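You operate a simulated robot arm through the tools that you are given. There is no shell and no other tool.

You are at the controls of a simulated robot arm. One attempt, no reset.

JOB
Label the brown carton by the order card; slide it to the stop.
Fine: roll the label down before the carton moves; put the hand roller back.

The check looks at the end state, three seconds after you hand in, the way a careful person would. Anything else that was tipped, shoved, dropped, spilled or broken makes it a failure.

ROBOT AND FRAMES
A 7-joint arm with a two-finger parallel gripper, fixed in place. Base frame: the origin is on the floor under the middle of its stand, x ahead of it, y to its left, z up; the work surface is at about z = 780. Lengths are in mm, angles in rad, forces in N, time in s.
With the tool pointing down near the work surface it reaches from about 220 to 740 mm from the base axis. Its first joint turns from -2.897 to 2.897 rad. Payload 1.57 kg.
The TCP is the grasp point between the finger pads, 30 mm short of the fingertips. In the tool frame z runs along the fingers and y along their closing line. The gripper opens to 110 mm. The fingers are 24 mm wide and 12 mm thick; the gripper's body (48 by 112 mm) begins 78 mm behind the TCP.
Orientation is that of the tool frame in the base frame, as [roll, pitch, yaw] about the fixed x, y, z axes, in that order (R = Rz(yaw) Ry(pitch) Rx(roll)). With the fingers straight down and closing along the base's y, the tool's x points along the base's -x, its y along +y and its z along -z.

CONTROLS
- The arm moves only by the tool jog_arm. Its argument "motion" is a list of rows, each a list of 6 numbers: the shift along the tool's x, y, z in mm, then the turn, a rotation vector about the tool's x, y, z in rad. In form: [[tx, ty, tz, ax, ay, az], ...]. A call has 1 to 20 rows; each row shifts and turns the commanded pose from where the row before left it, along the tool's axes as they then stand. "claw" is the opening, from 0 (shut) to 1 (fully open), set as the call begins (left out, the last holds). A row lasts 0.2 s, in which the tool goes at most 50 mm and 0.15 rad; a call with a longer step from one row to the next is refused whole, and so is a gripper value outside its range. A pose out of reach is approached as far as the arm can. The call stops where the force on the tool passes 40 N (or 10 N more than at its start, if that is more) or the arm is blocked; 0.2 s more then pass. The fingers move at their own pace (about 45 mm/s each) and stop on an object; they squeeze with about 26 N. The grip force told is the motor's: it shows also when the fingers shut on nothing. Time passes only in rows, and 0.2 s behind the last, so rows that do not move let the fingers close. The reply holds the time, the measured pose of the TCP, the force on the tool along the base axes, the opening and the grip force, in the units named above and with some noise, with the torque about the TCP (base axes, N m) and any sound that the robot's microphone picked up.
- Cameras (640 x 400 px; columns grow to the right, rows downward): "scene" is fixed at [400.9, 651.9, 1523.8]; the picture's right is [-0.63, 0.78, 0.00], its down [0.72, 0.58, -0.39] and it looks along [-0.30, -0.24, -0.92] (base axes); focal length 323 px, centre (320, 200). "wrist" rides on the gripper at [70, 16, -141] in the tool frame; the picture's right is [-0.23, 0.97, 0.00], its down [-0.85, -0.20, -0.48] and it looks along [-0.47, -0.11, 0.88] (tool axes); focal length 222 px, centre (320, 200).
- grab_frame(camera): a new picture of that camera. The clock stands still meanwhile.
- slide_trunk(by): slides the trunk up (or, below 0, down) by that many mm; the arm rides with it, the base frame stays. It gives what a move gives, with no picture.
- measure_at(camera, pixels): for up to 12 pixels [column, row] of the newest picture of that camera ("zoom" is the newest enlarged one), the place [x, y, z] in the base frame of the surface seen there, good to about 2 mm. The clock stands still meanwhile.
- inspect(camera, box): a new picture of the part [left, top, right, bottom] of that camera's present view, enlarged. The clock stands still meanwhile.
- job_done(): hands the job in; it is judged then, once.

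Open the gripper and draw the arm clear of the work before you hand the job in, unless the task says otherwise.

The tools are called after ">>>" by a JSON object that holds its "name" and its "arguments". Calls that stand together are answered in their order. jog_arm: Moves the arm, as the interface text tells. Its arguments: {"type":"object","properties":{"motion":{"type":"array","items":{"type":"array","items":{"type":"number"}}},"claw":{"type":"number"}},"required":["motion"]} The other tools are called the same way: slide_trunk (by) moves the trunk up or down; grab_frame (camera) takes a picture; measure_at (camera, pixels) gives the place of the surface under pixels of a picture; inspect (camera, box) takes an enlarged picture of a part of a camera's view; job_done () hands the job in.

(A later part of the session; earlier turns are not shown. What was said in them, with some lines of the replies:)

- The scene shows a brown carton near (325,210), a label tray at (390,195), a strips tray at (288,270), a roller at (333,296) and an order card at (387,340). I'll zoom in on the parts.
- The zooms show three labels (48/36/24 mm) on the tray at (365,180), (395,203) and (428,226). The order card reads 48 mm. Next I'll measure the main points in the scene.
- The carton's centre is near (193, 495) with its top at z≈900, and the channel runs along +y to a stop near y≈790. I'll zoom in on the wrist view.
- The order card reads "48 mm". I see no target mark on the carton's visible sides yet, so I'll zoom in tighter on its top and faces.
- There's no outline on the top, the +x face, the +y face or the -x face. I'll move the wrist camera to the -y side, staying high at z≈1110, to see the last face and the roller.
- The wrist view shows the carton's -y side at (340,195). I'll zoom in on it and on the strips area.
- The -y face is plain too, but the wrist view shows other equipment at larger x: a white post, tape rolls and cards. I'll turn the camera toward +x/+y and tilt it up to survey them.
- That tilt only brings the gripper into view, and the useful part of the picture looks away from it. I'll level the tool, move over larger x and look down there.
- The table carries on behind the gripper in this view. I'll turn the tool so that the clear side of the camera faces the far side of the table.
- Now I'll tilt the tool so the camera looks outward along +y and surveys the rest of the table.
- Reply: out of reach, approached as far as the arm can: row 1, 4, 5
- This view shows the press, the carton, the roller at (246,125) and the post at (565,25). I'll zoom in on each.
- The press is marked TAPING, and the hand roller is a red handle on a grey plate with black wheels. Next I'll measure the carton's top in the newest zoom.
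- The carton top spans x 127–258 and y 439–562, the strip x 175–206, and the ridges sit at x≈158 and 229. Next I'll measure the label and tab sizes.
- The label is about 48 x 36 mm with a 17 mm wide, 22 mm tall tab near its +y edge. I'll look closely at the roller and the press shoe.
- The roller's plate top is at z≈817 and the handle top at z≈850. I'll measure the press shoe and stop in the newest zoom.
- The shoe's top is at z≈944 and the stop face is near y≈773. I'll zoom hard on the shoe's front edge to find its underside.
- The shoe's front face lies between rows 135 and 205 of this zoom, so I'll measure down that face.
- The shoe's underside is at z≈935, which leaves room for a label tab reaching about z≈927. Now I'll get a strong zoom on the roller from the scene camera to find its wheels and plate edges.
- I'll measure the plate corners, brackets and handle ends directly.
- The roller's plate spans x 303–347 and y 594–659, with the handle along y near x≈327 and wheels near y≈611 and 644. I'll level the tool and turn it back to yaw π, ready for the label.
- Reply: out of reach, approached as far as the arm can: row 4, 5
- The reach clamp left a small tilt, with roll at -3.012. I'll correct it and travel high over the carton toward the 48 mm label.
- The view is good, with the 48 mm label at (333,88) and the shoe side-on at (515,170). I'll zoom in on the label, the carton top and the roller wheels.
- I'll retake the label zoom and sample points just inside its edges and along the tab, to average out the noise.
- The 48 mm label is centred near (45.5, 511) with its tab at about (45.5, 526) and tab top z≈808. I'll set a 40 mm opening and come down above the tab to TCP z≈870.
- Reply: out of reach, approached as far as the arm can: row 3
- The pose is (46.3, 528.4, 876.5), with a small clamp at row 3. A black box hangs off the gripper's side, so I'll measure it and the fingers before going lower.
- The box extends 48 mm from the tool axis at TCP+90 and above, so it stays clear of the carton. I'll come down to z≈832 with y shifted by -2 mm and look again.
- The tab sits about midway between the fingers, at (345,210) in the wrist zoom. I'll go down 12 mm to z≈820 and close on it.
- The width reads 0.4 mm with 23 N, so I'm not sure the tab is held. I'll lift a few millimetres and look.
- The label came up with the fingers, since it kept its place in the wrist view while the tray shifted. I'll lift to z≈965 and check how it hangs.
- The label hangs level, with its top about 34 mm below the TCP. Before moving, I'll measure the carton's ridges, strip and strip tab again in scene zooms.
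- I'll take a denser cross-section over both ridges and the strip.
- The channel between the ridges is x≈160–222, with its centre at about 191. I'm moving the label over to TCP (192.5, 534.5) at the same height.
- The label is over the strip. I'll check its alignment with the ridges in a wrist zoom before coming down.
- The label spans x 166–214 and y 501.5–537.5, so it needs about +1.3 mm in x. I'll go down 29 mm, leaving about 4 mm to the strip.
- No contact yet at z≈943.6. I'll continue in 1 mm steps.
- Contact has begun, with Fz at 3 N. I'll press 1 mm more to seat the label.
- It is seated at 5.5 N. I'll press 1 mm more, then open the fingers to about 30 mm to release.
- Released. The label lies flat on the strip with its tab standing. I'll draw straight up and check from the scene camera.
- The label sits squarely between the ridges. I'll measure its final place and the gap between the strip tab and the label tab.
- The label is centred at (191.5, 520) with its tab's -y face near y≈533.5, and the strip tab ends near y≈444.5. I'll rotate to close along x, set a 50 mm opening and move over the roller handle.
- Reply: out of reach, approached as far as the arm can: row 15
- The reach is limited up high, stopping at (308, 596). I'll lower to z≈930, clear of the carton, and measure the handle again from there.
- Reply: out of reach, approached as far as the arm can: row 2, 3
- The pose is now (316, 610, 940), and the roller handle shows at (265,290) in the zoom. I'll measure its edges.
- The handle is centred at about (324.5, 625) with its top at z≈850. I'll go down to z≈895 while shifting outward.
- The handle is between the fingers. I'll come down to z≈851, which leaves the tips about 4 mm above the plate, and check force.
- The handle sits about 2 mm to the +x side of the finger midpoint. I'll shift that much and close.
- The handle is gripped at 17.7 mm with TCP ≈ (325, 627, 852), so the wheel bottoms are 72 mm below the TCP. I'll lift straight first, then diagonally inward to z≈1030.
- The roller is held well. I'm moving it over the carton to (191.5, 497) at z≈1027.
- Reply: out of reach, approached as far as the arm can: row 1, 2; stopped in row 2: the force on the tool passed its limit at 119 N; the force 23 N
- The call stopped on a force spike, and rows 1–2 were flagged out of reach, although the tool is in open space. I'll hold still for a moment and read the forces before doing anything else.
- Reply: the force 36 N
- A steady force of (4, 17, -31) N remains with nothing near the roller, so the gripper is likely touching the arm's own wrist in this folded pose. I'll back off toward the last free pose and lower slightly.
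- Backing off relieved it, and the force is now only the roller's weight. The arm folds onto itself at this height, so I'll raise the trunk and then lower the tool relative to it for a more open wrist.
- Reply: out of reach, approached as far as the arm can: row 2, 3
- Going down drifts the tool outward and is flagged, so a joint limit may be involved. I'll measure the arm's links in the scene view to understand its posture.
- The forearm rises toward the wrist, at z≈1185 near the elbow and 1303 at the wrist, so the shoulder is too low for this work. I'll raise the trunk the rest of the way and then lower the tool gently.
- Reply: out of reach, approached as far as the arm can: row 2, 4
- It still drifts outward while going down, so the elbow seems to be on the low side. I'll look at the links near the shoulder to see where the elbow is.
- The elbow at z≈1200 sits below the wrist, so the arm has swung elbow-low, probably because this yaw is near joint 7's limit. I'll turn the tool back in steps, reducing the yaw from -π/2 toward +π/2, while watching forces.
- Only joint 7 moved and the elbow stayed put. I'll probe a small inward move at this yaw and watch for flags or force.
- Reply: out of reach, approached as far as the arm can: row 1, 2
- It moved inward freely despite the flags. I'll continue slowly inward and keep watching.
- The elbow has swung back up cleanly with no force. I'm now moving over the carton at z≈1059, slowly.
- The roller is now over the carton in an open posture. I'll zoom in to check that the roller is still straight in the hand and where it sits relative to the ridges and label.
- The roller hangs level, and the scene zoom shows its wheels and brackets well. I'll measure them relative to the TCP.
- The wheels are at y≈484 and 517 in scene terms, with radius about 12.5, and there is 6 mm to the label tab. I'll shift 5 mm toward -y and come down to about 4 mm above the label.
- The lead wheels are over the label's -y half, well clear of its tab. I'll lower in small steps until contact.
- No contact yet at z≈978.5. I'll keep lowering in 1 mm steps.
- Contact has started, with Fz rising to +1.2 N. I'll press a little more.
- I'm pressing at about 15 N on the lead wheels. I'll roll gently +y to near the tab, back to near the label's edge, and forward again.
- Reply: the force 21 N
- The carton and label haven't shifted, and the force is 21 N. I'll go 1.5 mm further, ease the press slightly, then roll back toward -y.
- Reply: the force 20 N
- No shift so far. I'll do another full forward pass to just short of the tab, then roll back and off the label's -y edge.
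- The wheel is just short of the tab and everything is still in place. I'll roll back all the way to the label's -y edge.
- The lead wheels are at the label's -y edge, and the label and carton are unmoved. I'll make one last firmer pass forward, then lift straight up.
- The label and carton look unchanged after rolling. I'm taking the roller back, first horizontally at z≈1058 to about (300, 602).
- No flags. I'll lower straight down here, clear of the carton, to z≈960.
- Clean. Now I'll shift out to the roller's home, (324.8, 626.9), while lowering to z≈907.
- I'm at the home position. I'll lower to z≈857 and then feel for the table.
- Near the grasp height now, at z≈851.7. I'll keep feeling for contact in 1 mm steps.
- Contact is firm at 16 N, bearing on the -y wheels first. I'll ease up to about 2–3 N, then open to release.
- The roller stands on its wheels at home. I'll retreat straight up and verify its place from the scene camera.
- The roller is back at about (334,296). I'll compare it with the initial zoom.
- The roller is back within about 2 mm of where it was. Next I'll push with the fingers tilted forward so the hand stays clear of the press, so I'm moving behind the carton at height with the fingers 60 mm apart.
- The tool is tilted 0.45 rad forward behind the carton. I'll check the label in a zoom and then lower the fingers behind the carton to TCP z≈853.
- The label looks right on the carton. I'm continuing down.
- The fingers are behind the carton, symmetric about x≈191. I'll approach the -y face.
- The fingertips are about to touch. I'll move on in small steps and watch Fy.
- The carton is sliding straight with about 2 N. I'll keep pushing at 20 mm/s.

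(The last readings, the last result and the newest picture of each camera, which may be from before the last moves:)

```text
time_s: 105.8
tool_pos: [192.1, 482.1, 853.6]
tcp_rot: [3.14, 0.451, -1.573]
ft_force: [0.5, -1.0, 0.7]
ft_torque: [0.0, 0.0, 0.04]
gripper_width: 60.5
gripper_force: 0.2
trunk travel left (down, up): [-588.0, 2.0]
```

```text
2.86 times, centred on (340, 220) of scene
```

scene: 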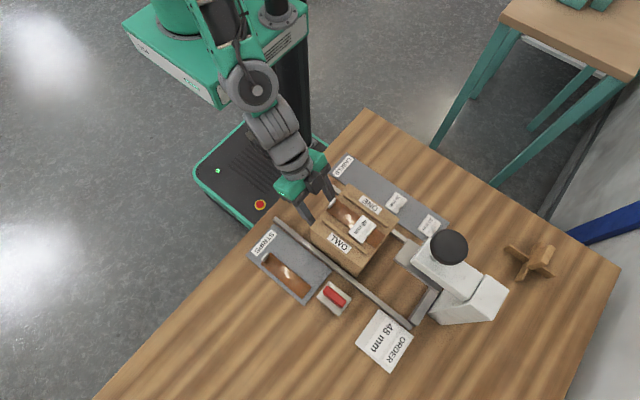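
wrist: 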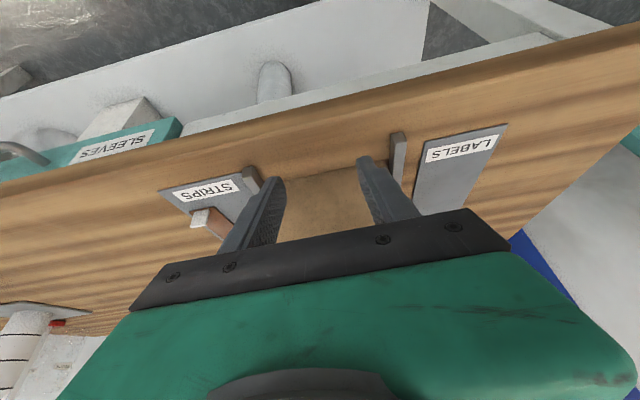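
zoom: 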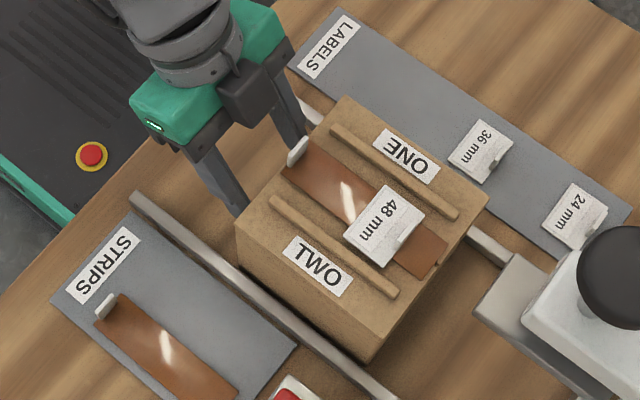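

Sliding straight, with low force. I'll push another 48 mm.

>>> {"name": "jog_arm", "arguments": {"motion": [[-3.6, 0, 1.74, 0, 0, 0], [-3.6, 0, 1.74, 0, 0, 0], [-3.6, 0, 1.74, 0, 0, 0], [-3.6, 0, 1.74, 0, 0, 0], [-3.6, 0, 1.74, 0, 0, 0], [-3.6, 0, 1.74, 0, 0, 0], [-3.6, 0, 1.74, 0, 0, 0], [-3.6, 0, 1.74, 0, 0, 0], [-3.6, 0, 1.74, 0, 0, 0], [-3.6, 0, 1.74, 0, 0, 0], [-3.6, 0, 1.74, 0, 0, 0], [-3.6, 0, 1.74, 0, 0, 0]]}}

>>> {"name": "inspect", "arguments": {"camera": "scene", "box": [280, 150, 480, 320]}}

```text
time_s: 108.4
tool_pos: [194.3, 529.0, 854.2]
tcp_rot: [-3.141, 0.451, -1.571]
ft_force: [0.1, -0.1, -0.3]
ft_torque: [-0.03, 0.0, -0.01]
gripper_width: 60.4
gripper_force: 0.1
trunk travel left (down, up): [-588.0, 2.0]
```

```text
2.35 times, centred on (380, 235) of scene
```

zoom: 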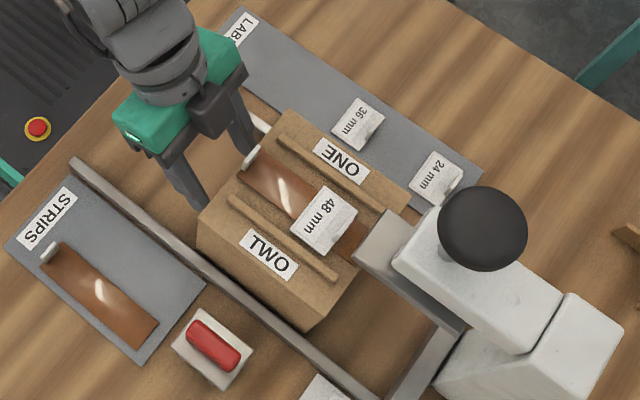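

The label tab is about to go under the shoe, so I'll check its height and the shoe edge once more.

>>> {"name": "inspect", "arguments": {"camera": "scene", "box": [395, 220, 445, 265]}}

>>> {"name": "measure_at", "arguments": {"camera": "zoom", "pixels": [[200, 80], [180, 100], [150, 150], [160, 120], [140, 170], [170, 90], [210, 60], [120, 120], [220, 200], [200, 250], [190, 230], [175, 160]]}}

```text
8.89 times, centred on (420, 242) of scene
```

zoom: 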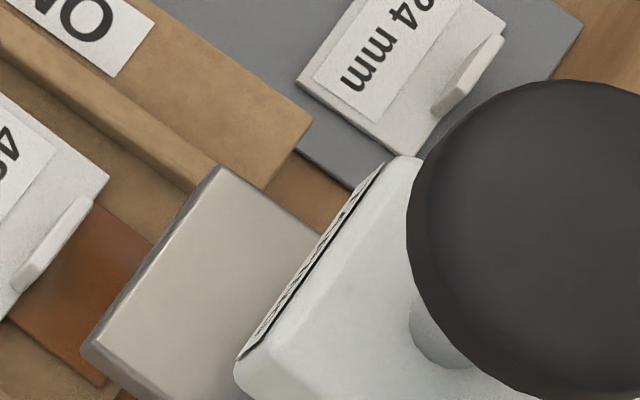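

```text
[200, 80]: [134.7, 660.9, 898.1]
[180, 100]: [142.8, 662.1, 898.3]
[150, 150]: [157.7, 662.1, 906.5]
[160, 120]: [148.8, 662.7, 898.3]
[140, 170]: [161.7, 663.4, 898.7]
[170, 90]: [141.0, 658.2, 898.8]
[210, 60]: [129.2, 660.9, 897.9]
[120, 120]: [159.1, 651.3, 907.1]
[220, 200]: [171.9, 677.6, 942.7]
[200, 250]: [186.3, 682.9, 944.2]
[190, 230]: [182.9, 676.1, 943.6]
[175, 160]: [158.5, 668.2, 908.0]
```

>>> {"name": "measure_at", "arguments": {"camera": "zoom", "pixels": [[75, 205], [60, 225], [45, 245], [30, 265], [85, 200], [20, 285], [100, 330], [105, 315], [95, 345], [120, 340], [150, 270], [110, 300]]}}

```text
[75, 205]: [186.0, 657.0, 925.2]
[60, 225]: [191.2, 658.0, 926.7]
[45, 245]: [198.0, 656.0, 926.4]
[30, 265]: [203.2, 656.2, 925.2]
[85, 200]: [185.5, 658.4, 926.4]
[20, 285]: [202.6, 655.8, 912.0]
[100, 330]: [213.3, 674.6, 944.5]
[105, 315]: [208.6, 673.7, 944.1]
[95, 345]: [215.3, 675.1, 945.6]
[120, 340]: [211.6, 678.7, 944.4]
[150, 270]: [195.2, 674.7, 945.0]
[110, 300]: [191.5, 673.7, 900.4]
```

The tab top is at z≈926 and the shoe bottom at ≈935, so it should clear. I'll push on in two stretches, watching the force.

>>> {"name": "jog_arm", "arguments": {"motion": [[-2.7, 0, 1.3, 0, 0, 0], [-2.7, 0, 1.3, 0, 0, 0], [-2.7, 0, 1.3, 0, 0, 0], [-2.7, 0, 1.3, 0, 0, 0], [-2.7, 0, 1.3, 0, 0, 0], [-2.7, 0, 1.3, 0, 0, 0], [-2.7, 0, 1.3, 0, 0, 0], [-2.7, 0, 1.3, 0, 0, 0], [-2.7, 0, 1.3, 0, 0, 0], [-2.7, 0, 1.3, 0, 0, 0]]}}

>>> {"name": "inspect", "arguments": {"camera": "scene", "box": [280, 150, 480, 320]}}

```text
time_s: 110.6
tool_pos: [193.3, 559.2, 854.5]
tcp_rot: [3.141, 0.45, -1.571]
ft_force: [0.6, -0.4, 0.3]
ft_torque: [0.02, 0.03, -0.01]
gripper_width: 60.2
gripper_force: 0.0
trunk travel left (down, up): [-588.0, 2.0]
```

```text
2.35 times, centred on (380, 235) of scene
```

zoom: 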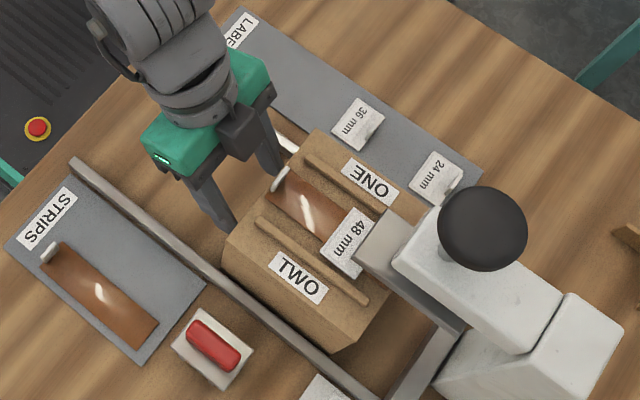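

The tab is under the shoe with no contact. I'll continue for 39 mm.

>>> {"name": "jog_arm", "arguments": {"motion": [[-2.7, 0, 1.3, 0, 0, 0], [-2.7, 0, 1.3, 0, 0, 0], [-2.7, 0, 1.3, 0, 0, 0], [-2.7, 0, 1.3, 0, 0, 0], [-2.7, 0, 1.3, 0, 0, 0], [-2.7, 0, 1.3, 0, 0, 0], [-2.7, 0, 1.3, 0, 0, 0], [-2.7, 0, 1.3, 0, 0, 0], [-2.7, 0, 1.3, 0, 0, 0], [-2.7, 0, 1.3, 0, 0, 0], [-2.7, 0, 1.3, 0, 0, 0], [-2.7, 0, 1.3, 0, 0, 0], [-2.7, 0, 1.3, 0, 0, 0]]}}

>>> {"name": "inspect", "arguments": {"camera": "scene", "box": [300, 170, 480, 330]}}

```text
time_s: 113.4
tool_pos: [193.2, 599.6, 855.0]
tcp_rot: [-3.141, 0.45, -1.571]
ft_force: [-0.7, -1.2, 0.7]
ft_torque: [0.0, 0.02, 0.01]
gripper_width: 60.5
gripper_force: 0.1
trunk travel left (down, up): [-588.0, 2.0]
```

```text
2.50 times, centred on (390, 250) of scene
```

zoom: 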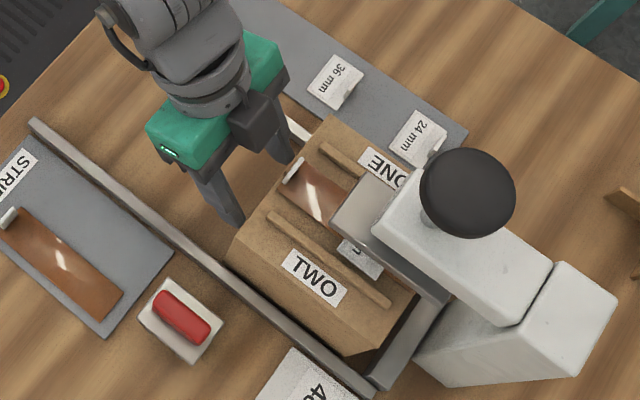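

About 27 mm are left. I'll go slower, 2 mm per step.

>>> {"name": "jog_arm", "arguments": {"motion": [[-1.8, 0, 0.87, 0, 0, 0], [-1.8, 0, 0.87, 0, 0, 0], [-1.8, 0, 0.87, 0, 0, 0], [-1.8, 0, 0.87, 0, 0, 0], [-1.8, 0, 0.87, 0, 0, 0], [-1.8, 0, 0.87, 0, 0, 0], [-1.8, 0, 0.87, 0, 0, 0], [-1.8, 0, 0.87, 0, 0, 0], [-1.8, 0, 0.87, 0, 0, 0], [-1.8, 0, 0.87, 0, 0, 0]]}}

>>> {"name": "inspect", "arguments": {"camera": "scene", "box": [340, 220, 460, 330]}}

```text
time_s: 115.6
tool_pos: [194.6, 619.1, 854.0]
tcp_rot: [-3.142, 0.451, -1.571]
ft_force: [-0.6, -1.5, -0.4]
ft_torque: [0.01, -0.01, 0.0]
gripper_width: 60.6
gripper_force: 0.1
trunk travel left (down, up): [-588.0, 2.0]
```

```text
3.64 times, centred on (400, 275) of scene
```

zoom: 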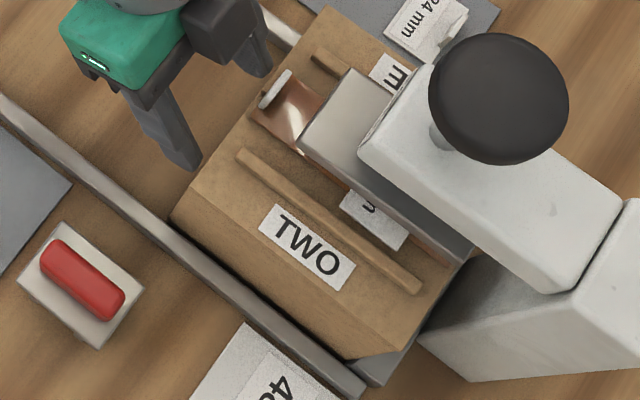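

The carton's front is close to the stop bar. Now 1 mm steps, watching Fy.

>>> {"name": "jog_arm", "arguments": {"motion": [[-0.9, 0, 0.435, 0, 0, 0], [-0.9, 0, 0.435, 0, 0, 0], [-0.9, 0, 0.435, 0, 0, 0], [-0.9, 0, 0.435, 0, 0, 0], [0, 0, 0, 0, 0, 0]]}}

>>> {"name": "jog_arm", "arguments": {"motion": [[-0.9, 0, 0.435, 0, 0, 0], [-0.9, 0, 0.435, 0, 0, 0], [0, 0, 0, 0, 0, 0]]}}

>>> {"name": "jog_arm", "arguments": {"motion": [[-0.9, 0, 0.435, 0, 0, 0], [-0.9, 0, 0.435, 0, 0, 0], [0, 0, 0, 0, 0, 0]]}}

```text
time_s: 116.8
tool_pos: [193.7, 620.1, 855.9]
tcp_rot: [3.141, 0.451, -1.572]
ft_force: [-0.3, -22.3, 5.1]
ft_torque: [-0.35, 0.07, 0.13]
gripper_width: 60.5
gripper_force: 0.0
trunk travel left (down, up): [-588.0, 2.0]
```

```text
time_s: 117.7
tool_pos: [192.8, 619.0, 852.3]
tcp_rot: [3.141, 0.44, -1.572]
ft_force: [2.7, -17.6, 7.6]
ft_torque: [-0.25, -0.3, -0.1]
gripper_width: 60.4
gripper_force: 0.1
trunk travel left (down, up): [-588.0, 2.0]
stopped in row 3: the force on the tool passed its limit at 40 N (the readings are from after the stop); the commanded pose is now the measured one
```

```text
time_s: 118.5
tool_pos: [191.8, 619.7, 852.0]
tcp_rot: [3.138, 0.44, -1.572]
ft_force: [0.1, -35.9, 10.2]
ft_torque: [-0.53, -0.15, 0.04]
gripper_width: 60.5
gripper_force: 0.1
trunk travel left (down, up): [-588.0, 2.0]
```

The carton is firmly against the stop, with Fy at -22 to -36 N. I'll back off now.

>>> {"name": "jog_arm", "arguments": {"motion": [[0.9, 0, -0.435, 0, 0, 0], [0.9, 0, -0.435, 0, 0, 0], [1.8, 0, -0.87, 0, 0, 0], [0, 0, 0, 0, 0, 0]]}}

>>> {"name": "inspect", "arguments": {"camera": "scene", "box": [340, 220, 460, 330]}}

>>> {"name": "grab_frame", "arguments": {"camera": "scene"}}

```text
time_s: 119.5
tool_pos: [193.7, 619.9, 854.9]
tcp_rot: [-3.141, 0.445, -1.57]
ft_force: [4.6, -22.8, 2.5]
ft_torque: [-0.43, -0.05, -0.31]
gripper_width: 60.4
gripper_force: 0.0
trunk travel left (down, up): [-588.0, 2.0]
```

```text
3.64 times, centred on (400, 275) of scene
```

zoom: 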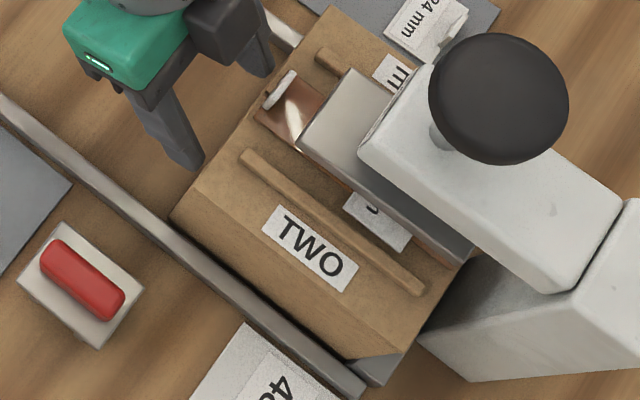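

```text
taken
```

scene: 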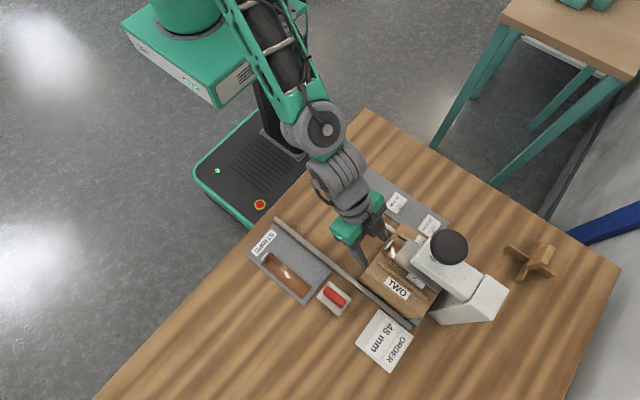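

Still 23 N, so I'll back off further in small steps.

>>> {"name": "jog_arm", "arguments": {"motion": [[1.8, 0, -0.87, 0, 0, 0], [1.8, 0, -0.87, 0, 0, 0], [0, 0, 0, 0, 0, 0]]}}

>>> {"name": "jog_arm", "arguments": {"motion": [[1.8, 0, -0.87, 0, 0, 0], [1.8, 0, -0.87, 0, 0, 0], [1.8, 0, -0.87, 0, 0, 0], [1.8, 0, -0.87, 0, 0, 0], [0, 0, 0, 0, 0, 0]]}}

>>> {"name": "inspect", "arguments": {"camera": "scene", "box": [340, 220, 460, 330]}}

```text
time_s: 120.3
tool_pos: [191.1, 618.5, 853.3]
tcp_rot: [-3.14, 0.447, -1.569]
ft_force: [0.1, -0.8, -0.3]
ft_torque: [-0.03, -0.01, -0.01]
gripper_width: 60.7
gripper_force: 0.1
trunk travel left (down, up): [-588.0, 2.0]
```

```text
time_s: 121.5
tool_pos: [192.0, 608.4, 852.1]
tcp_rot: [-3.14, 0.444, -1.57]
ft_force: [0.1, -0.3, 0.0]
ft_torque: [0.02, -0.01, 0.0]
gripper_width: 60.5
gripper_force: 0.1
trunk travel left (down, up): [-588.0, 2.0]
```

```text
3.64 times, centred on (400, 275) of scene
```

zoom: 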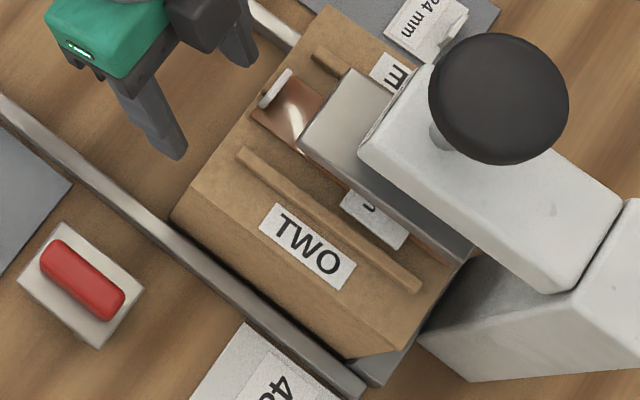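

The fingers are free of the carton. I'll check for any gap between the carton's front and the stop with a close zoom and measurements.

>>> {"name": "inspect", "arguments": {"camera": "scene", "box": [385, 280, 445, 330]}}

>>> {"name": "measure_at", "arguments": {"camera": "zoom", "pixels": [[190, 280], [230, 240], [270, 190], [130, 280], [215, 285], [240, 270], [250, 250], [260, 330], [230, 300], [280, 240], [300, 210], [190, 330]]}}

```text
8.00 times, centred on (415, 305) of scene
```

zoom: 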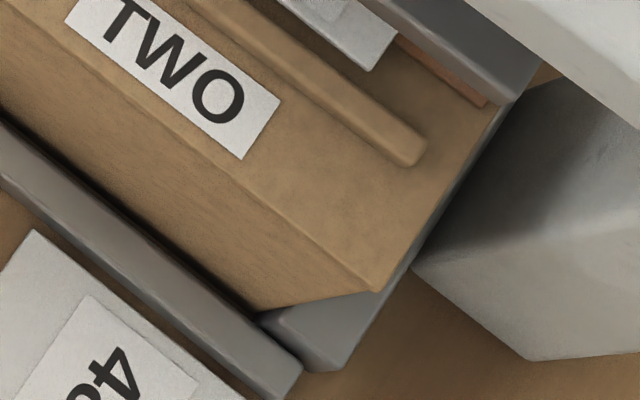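

```text
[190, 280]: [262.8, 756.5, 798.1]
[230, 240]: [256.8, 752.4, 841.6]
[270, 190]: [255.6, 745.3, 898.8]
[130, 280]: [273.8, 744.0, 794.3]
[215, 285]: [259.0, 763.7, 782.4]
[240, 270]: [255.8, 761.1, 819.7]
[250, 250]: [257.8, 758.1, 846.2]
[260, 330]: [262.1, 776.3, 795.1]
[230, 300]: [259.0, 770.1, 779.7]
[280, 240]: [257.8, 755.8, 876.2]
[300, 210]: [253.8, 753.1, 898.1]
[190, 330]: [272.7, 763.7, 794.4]
```

>>> {"name": "measure_at", "arguments": {"camera": "zoom", "pixels": [[370, 285], [365, 280], [400, 230], [440, 180], [480, 120], [340, 292], [300, 298], [275, 303], [285, 320], [310, 315], [340, 310], [360, 310]]}}

>>> {"name": "measure_at", "arguments": {"camera": "zoom", "pixels": [[372, 287], [405, 235], [445, 185], [488, 118], [265, 306], [268, 312], [276, 316], [320, 340], [350, 345], [300, 330], [330, 325], [380, 295]]}}

```text
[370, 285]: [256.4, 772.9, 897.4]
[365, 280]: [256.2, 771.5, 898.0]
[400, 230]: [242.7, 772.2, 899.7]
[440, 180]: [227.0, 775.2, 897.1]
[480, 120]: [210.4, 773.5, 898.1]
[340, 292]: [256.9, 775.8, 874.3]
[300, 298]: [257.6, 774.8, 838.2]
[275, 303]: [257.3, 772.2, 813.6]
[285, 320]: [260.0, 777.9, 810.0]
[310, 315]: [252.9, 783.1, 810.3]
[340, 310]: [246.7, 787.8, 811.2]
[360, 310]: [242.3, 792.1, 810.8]
```

```text
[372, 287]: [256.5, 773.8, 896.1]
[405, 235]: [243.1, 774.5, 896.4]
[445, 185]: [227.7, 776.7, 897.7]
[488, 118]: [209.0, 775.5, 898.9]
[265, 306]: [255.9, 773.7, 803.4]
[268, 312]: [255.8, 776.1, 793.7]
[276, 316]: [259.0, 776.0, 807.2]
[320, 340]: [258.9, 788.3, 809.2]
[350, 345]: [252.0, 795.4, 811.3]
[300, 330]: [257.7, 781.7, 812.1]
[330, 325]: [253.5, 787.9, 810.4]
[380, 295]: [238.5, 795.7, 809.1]
```

The carton's front edge is at y≈774–776, matching the stop face within a millimetre or two. I'll make one gentle finishing push of a few newtons to make sure it rests against the stop.

>>> {"name": "jog_arm", "arguments": {"motion": [[-1.8, 0, 0.87, 0, 0, 0], [-1.8, 0, 0.87, 0, 0, 0], [-1.8, 0, 0.87, 0, 0, 0], [-1.8, 0, 0.87, 0, 0, 0], [0, 0, 0, 0, 0, 0]]}}

>>> {"name": "jog_arm", "arguments": {"motion": [[-0.9, 0, 0.435, 0, 0, 0], [0, 0, 0, 0, 0, 0]]}}

```text
time_s: 122.7
tool_pos: [192.8, 617.6, 853.1]
tcp_rot: [3.141, 0.443, -1.57]
ft_force: [-0.3, 0.5, 0.2]
ft_torque: [-0.04, -0.01, 0.02]
gripper_width: 60.5
gripper_force: 0.0
trunk travel left (down, up): [-588.0, 2.0]
```

```text
time_s: 123.3
tool_pos: [192.1, 619.0, 853.8]
tcp_rot: [-3.14, 0.443, -1.571]
ft_force: [0.5, 0.1, -0.1]
ft_torque: [-0.01, 0.01, -0.01]
gripper_width: 60.2
gripper_force: 0.0
trunk travel left (down, up): [-588.0, 2.0]
```

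>>> {"name": "jog_arm", "arguments": {"motion": [[-0.45, 0, 0.22, 0, 0, 0], [0, 0, 0, 0, 0, 0]]}}

```text
time_s: 123.9
tool_pos: [192.5, 619.5, 853.3]
tcp_rot: [-3.141, 0.444, -1.571]
ft_force: [0.0, 0.0, -0.4]
ft_torque: [-0.04, -0.02, 0.0]
gripper_width: 60.6
gripper_force: 0.1
trunk travel left (down, up): [-588.0, 2.0]
```

No contact yet. Another half millimetre at a time.

>>> {"name": "jog_arm", "arguments": {"motion": [[-0.45, 0, 0.22, 0, 0, 0], [0, 0, 0, 0, 0, 0]]}}

>>> {"name": "jog_arm", "arguments": {"motion": [[-0.45, 0, 0.22, 0, 0, 0], [0, 0, 0, 0, 0, 0]]}}

```text
time_s: 124.5
tool_pos: [192.5, 620.5, 852.7]
tcp_rot: [-3.141, 0.444, -1.571]
ft_force: [-0.9, -3.0, 0.4]
ft_torque: [-0.02, 0.03, 0.0]
gripper_width: 60.3
gripper_force: 0.0
trunk travel left (down, up): [-588.0, 2.0]
```

```text
time_s: 125.1
tool_pos: [192.0, 620.0, 852.7]
tcp_rot: [3.141, 0.443, -1.569]
ft_force: [-0.8, -4.6, 1.9]
ft_torque: [-0.05, -0.01, 0.0]
gripper_width: 60.0
gripper_force: 0.0
trunk travel left (down, up): [-588.0, 2.0]
```

>>> {"name": "jog_arm", "arguments": {"motion": [[-0.45, 0, 0.22, 0, 0, 0], [0, 0, 0, 0, 0, 0]]}}

>>> {"name": "inspect", "arguments": {"camera": "scene", "box": [385, 280, 445, 330]}}

```text
time_s: 125.7
tool_pos: [192.8, 620.0, 852.8]
tcp_rot: [3.142, 0.444, -1.572]
ft_force: [-0.2, -6.2, 1.5]
ft_torque: [-0.08, 0.01, -0.02]
gripper_width: 60.3
gripper_force: 0.0
trunk travel left (down, up): [-588.0, 2.0]
```

```text
8.00 times, centred on (415, 305) of scene
```

zoom: 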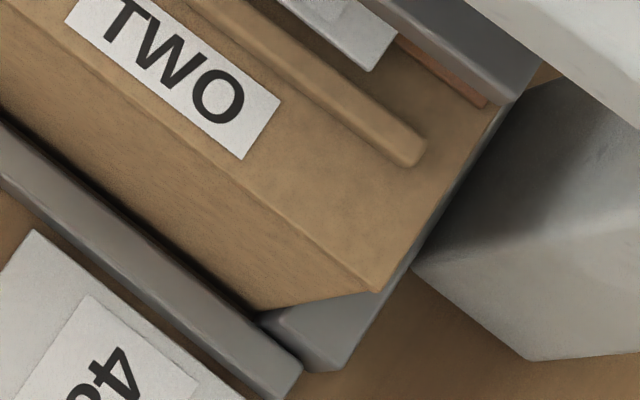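

The force builds to 6 N with no picture change, so the carton is at the stop. Now I'll retreat slowly along -y.

>>> {"name": "jog_arm", "arguments": {"motion": [[0.9, 0, -0.435, 0, 0, 0], [0.9, 0, -0.435, 0, 0, 0], [1.8, 0, -0.87, 0, 0, 0], [3.6, 0, -1.74, 0, 0, 0], [9, 0, -4.35, 0, 0, 0], [13.5, 0, -6.5, 0, 0, 0], [13.5, 0, -6.5, 0, 0, 0], [13.5, 0, -6.5, 0, 0, 0], [13.5, 0, -6.5, 0, 0, 0], [0, 0, 0, 0, 0, 0]]}}

>>> {"name": "jog_arm", "arguments": {"motion": [[-10, 0, -22, 0, 0, 0], [-10, 0, -22, 0, 0, 0], [-10, 0, -22, 0, 0, 0], [-10, 0, -22, 0, 0, 0], [-10, 0, -22, 0, 0, 0], [-10, 0, -22, 0, 0, 0], [-10, 0, -22, 0, 0, 0], [0, 0, 0, 0, 0, 0]]}}

>>> {"name": "grab_frame", "arguments": {"camera": "scene"}}

```text
time_s: 127.9
tool_pos: [192.0, 541.5, 851.5]
tcp_rot: [3.141, 0.442, -1.571]
ft_force: [0.4, -0.5, -0.7]
ft_torque: [-0.01, -0.03, -0.02]
gripper_width: 60.7
gripper_force: 0.2
trunk travel left (down, up): [-588.0, 2.0]
```

```text
time_s: 129.7
tool_pos: [191.7, 539.7, 1022.9]
tcp_rot: [-3.141, 0.444, -1.571]
ft_force: [0.4, 0.1, 0.0]
ft_torque: [0.0, -0.02, 0.01]
gripper_width: 60.5
gripper_force: 0.0
trunk travel left (down, up): [-588.0, 2.0]
```

```text
taken
```

scene: 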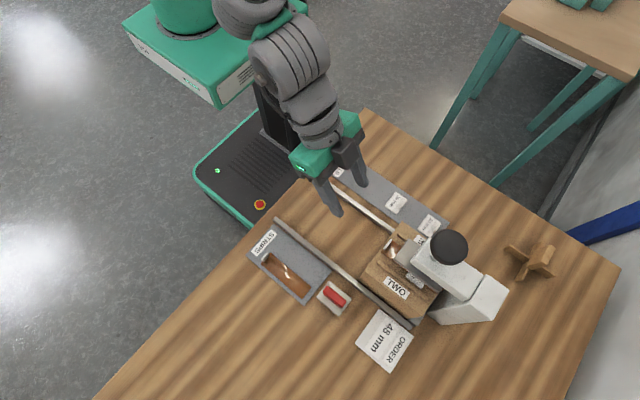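

The arm is clear and everything looks in place. I'll draw back toward the base, open the gripper fully, and do a final inspection.

>>> {"name": "jog_arm", "arguments": {"motion": [[18, 0, -8.7, 0, 0, 0], [18, 0, -8.7, 0, 0, 0], [18, 0, -8.7, 0, 0, 0], [18, 0, -8.7, 0, 0, 0], [18, 0, -8.7, 0, 0, 0], [18, 0, -8.7, 0, 0, 0], [18, 0, -8.7, 0, 0, 0], [0, 0, 0, 0, 0, 0], [0, 0, 0, 0, 0, 0]], "claw": 1}}

>>> {"name": "inspect", "arguments": {"camera": "scene", "box": [340, 210, 460, 330]}}

>>> {"name": "inspect", "arguments": {"camera": "scene", "box": [240, 140, 460, 380]}}

>>> {"name": "inspect", "arguments": {"camera": "scene", "box": [385, 225, 435, 285]}}

```text
time_s: 131.7
tool_pos: [192.9, 399.4, 1022.5]
tcp_rot: [3.141, 0.443, -1.572]
ft_force: [-0.3, 0.1, 0.2]
ft_torque: [0.04, -0.01, -0.03]
gripper_width: 110.0
gripper_force: 0.1
trunk travel left (down, up): [-588.0, 2.0]
```

```text
3.33 times, centred on (400, 270) of scene
```

zoom: 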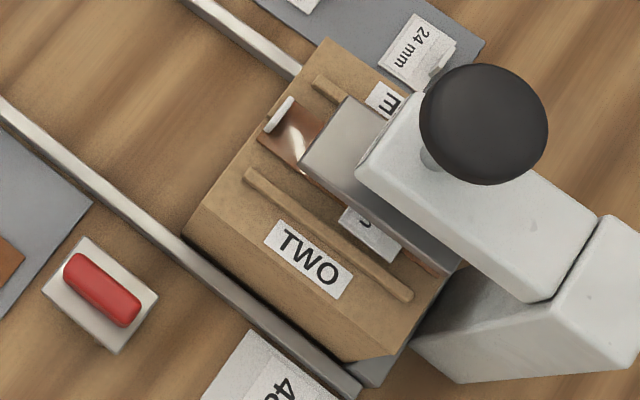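

```text
1.67 times, centred on (350, 260) of scene
```

zoom: 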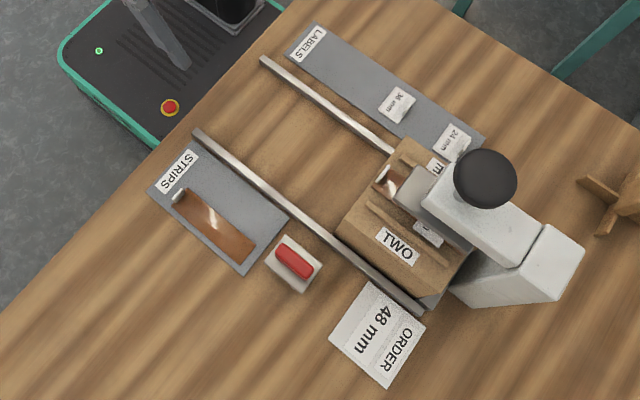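

```text
6.67 times, centred on (410, 255) of scene
```

zoom: 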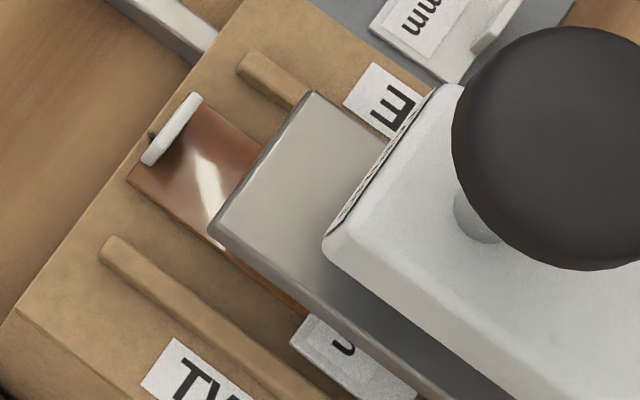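

The carton, roller, labels, strips and card look right. I'll check the label's position on the carton under the shoe.

>>> {"name": "measure_at", "arguments": {"camera": "zoom", "pixels": [[296, 342], [310, 325], [350, 365], [405, 390], [330, 355], [180, 120], [150, 155], [25, 310], [240, 20], [130, 180], [110, 245], [250, 60]]}}

>>> {"name": "grab_frame", "arguments": {"camera": "wrist"}}

```text
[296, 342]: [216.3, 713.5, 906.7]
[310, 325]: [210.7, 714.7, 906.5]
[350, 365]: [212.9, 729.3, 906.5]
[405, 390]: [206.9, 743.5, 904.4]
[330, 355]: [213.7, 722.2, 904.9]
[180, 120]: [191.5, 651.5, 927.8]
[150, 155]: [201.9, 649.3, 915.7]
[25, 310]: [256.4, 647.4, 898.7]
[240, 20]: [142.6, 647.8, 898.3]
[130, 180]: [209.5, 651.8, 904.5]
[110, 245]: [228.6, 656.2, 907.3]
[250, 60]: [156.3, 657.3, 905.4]
```

```text
taken
```

wrist: 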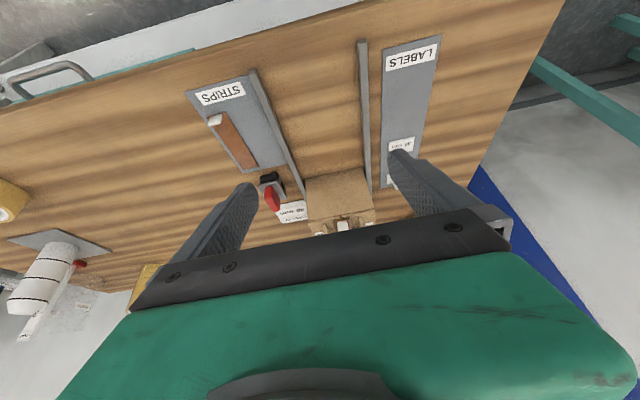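

The label is unchanged relative to the carton, with its -y edge 65 mm from the rear edge as before. The carton is square against the stop, the roller is back, and the arm is clear with the gripper open, so I'm handing in.

>>> {"name": "job_done", "arguments": {}}

```text
The job is handed in.
```

The carton has the 48 mm label the order card calls for. I rolled the label down before the carton moved, then slid the carton to the stop and handed the job in.

- **Label:** it sits on top of the carton, over the tape strip between the two ridges. Nothing on the carton marked a spot, and this was the only flat area on top big enough. It is about 20 mm forward of the carton's middle, so the roller had room.
- **Rolling:** I made several passes at about 15–20 N. The label's standing tab stopped the roller about halfway, so the half nearest the tab was only pressed by hand as I placed it.
- **Roller:** it is back standing on its wheels, within about 2 mm of where it started.
- **Carton:** it is square against the stop. The first push pressed it in at about 40 N, more than I intended. I backed off and finished with a gentle 6 N push; the label did not shift.
- **Force spike:** one arm move stopped at 119 N while I was carrying the roller, well clear of the carton. It looked like the gripper touching the arm's own wrist. I raised the trunk 120 mm to avoid it and left it raised.

In the last pictures I saw nothing else disturbed. The arm is clear of the work with the gripper open.
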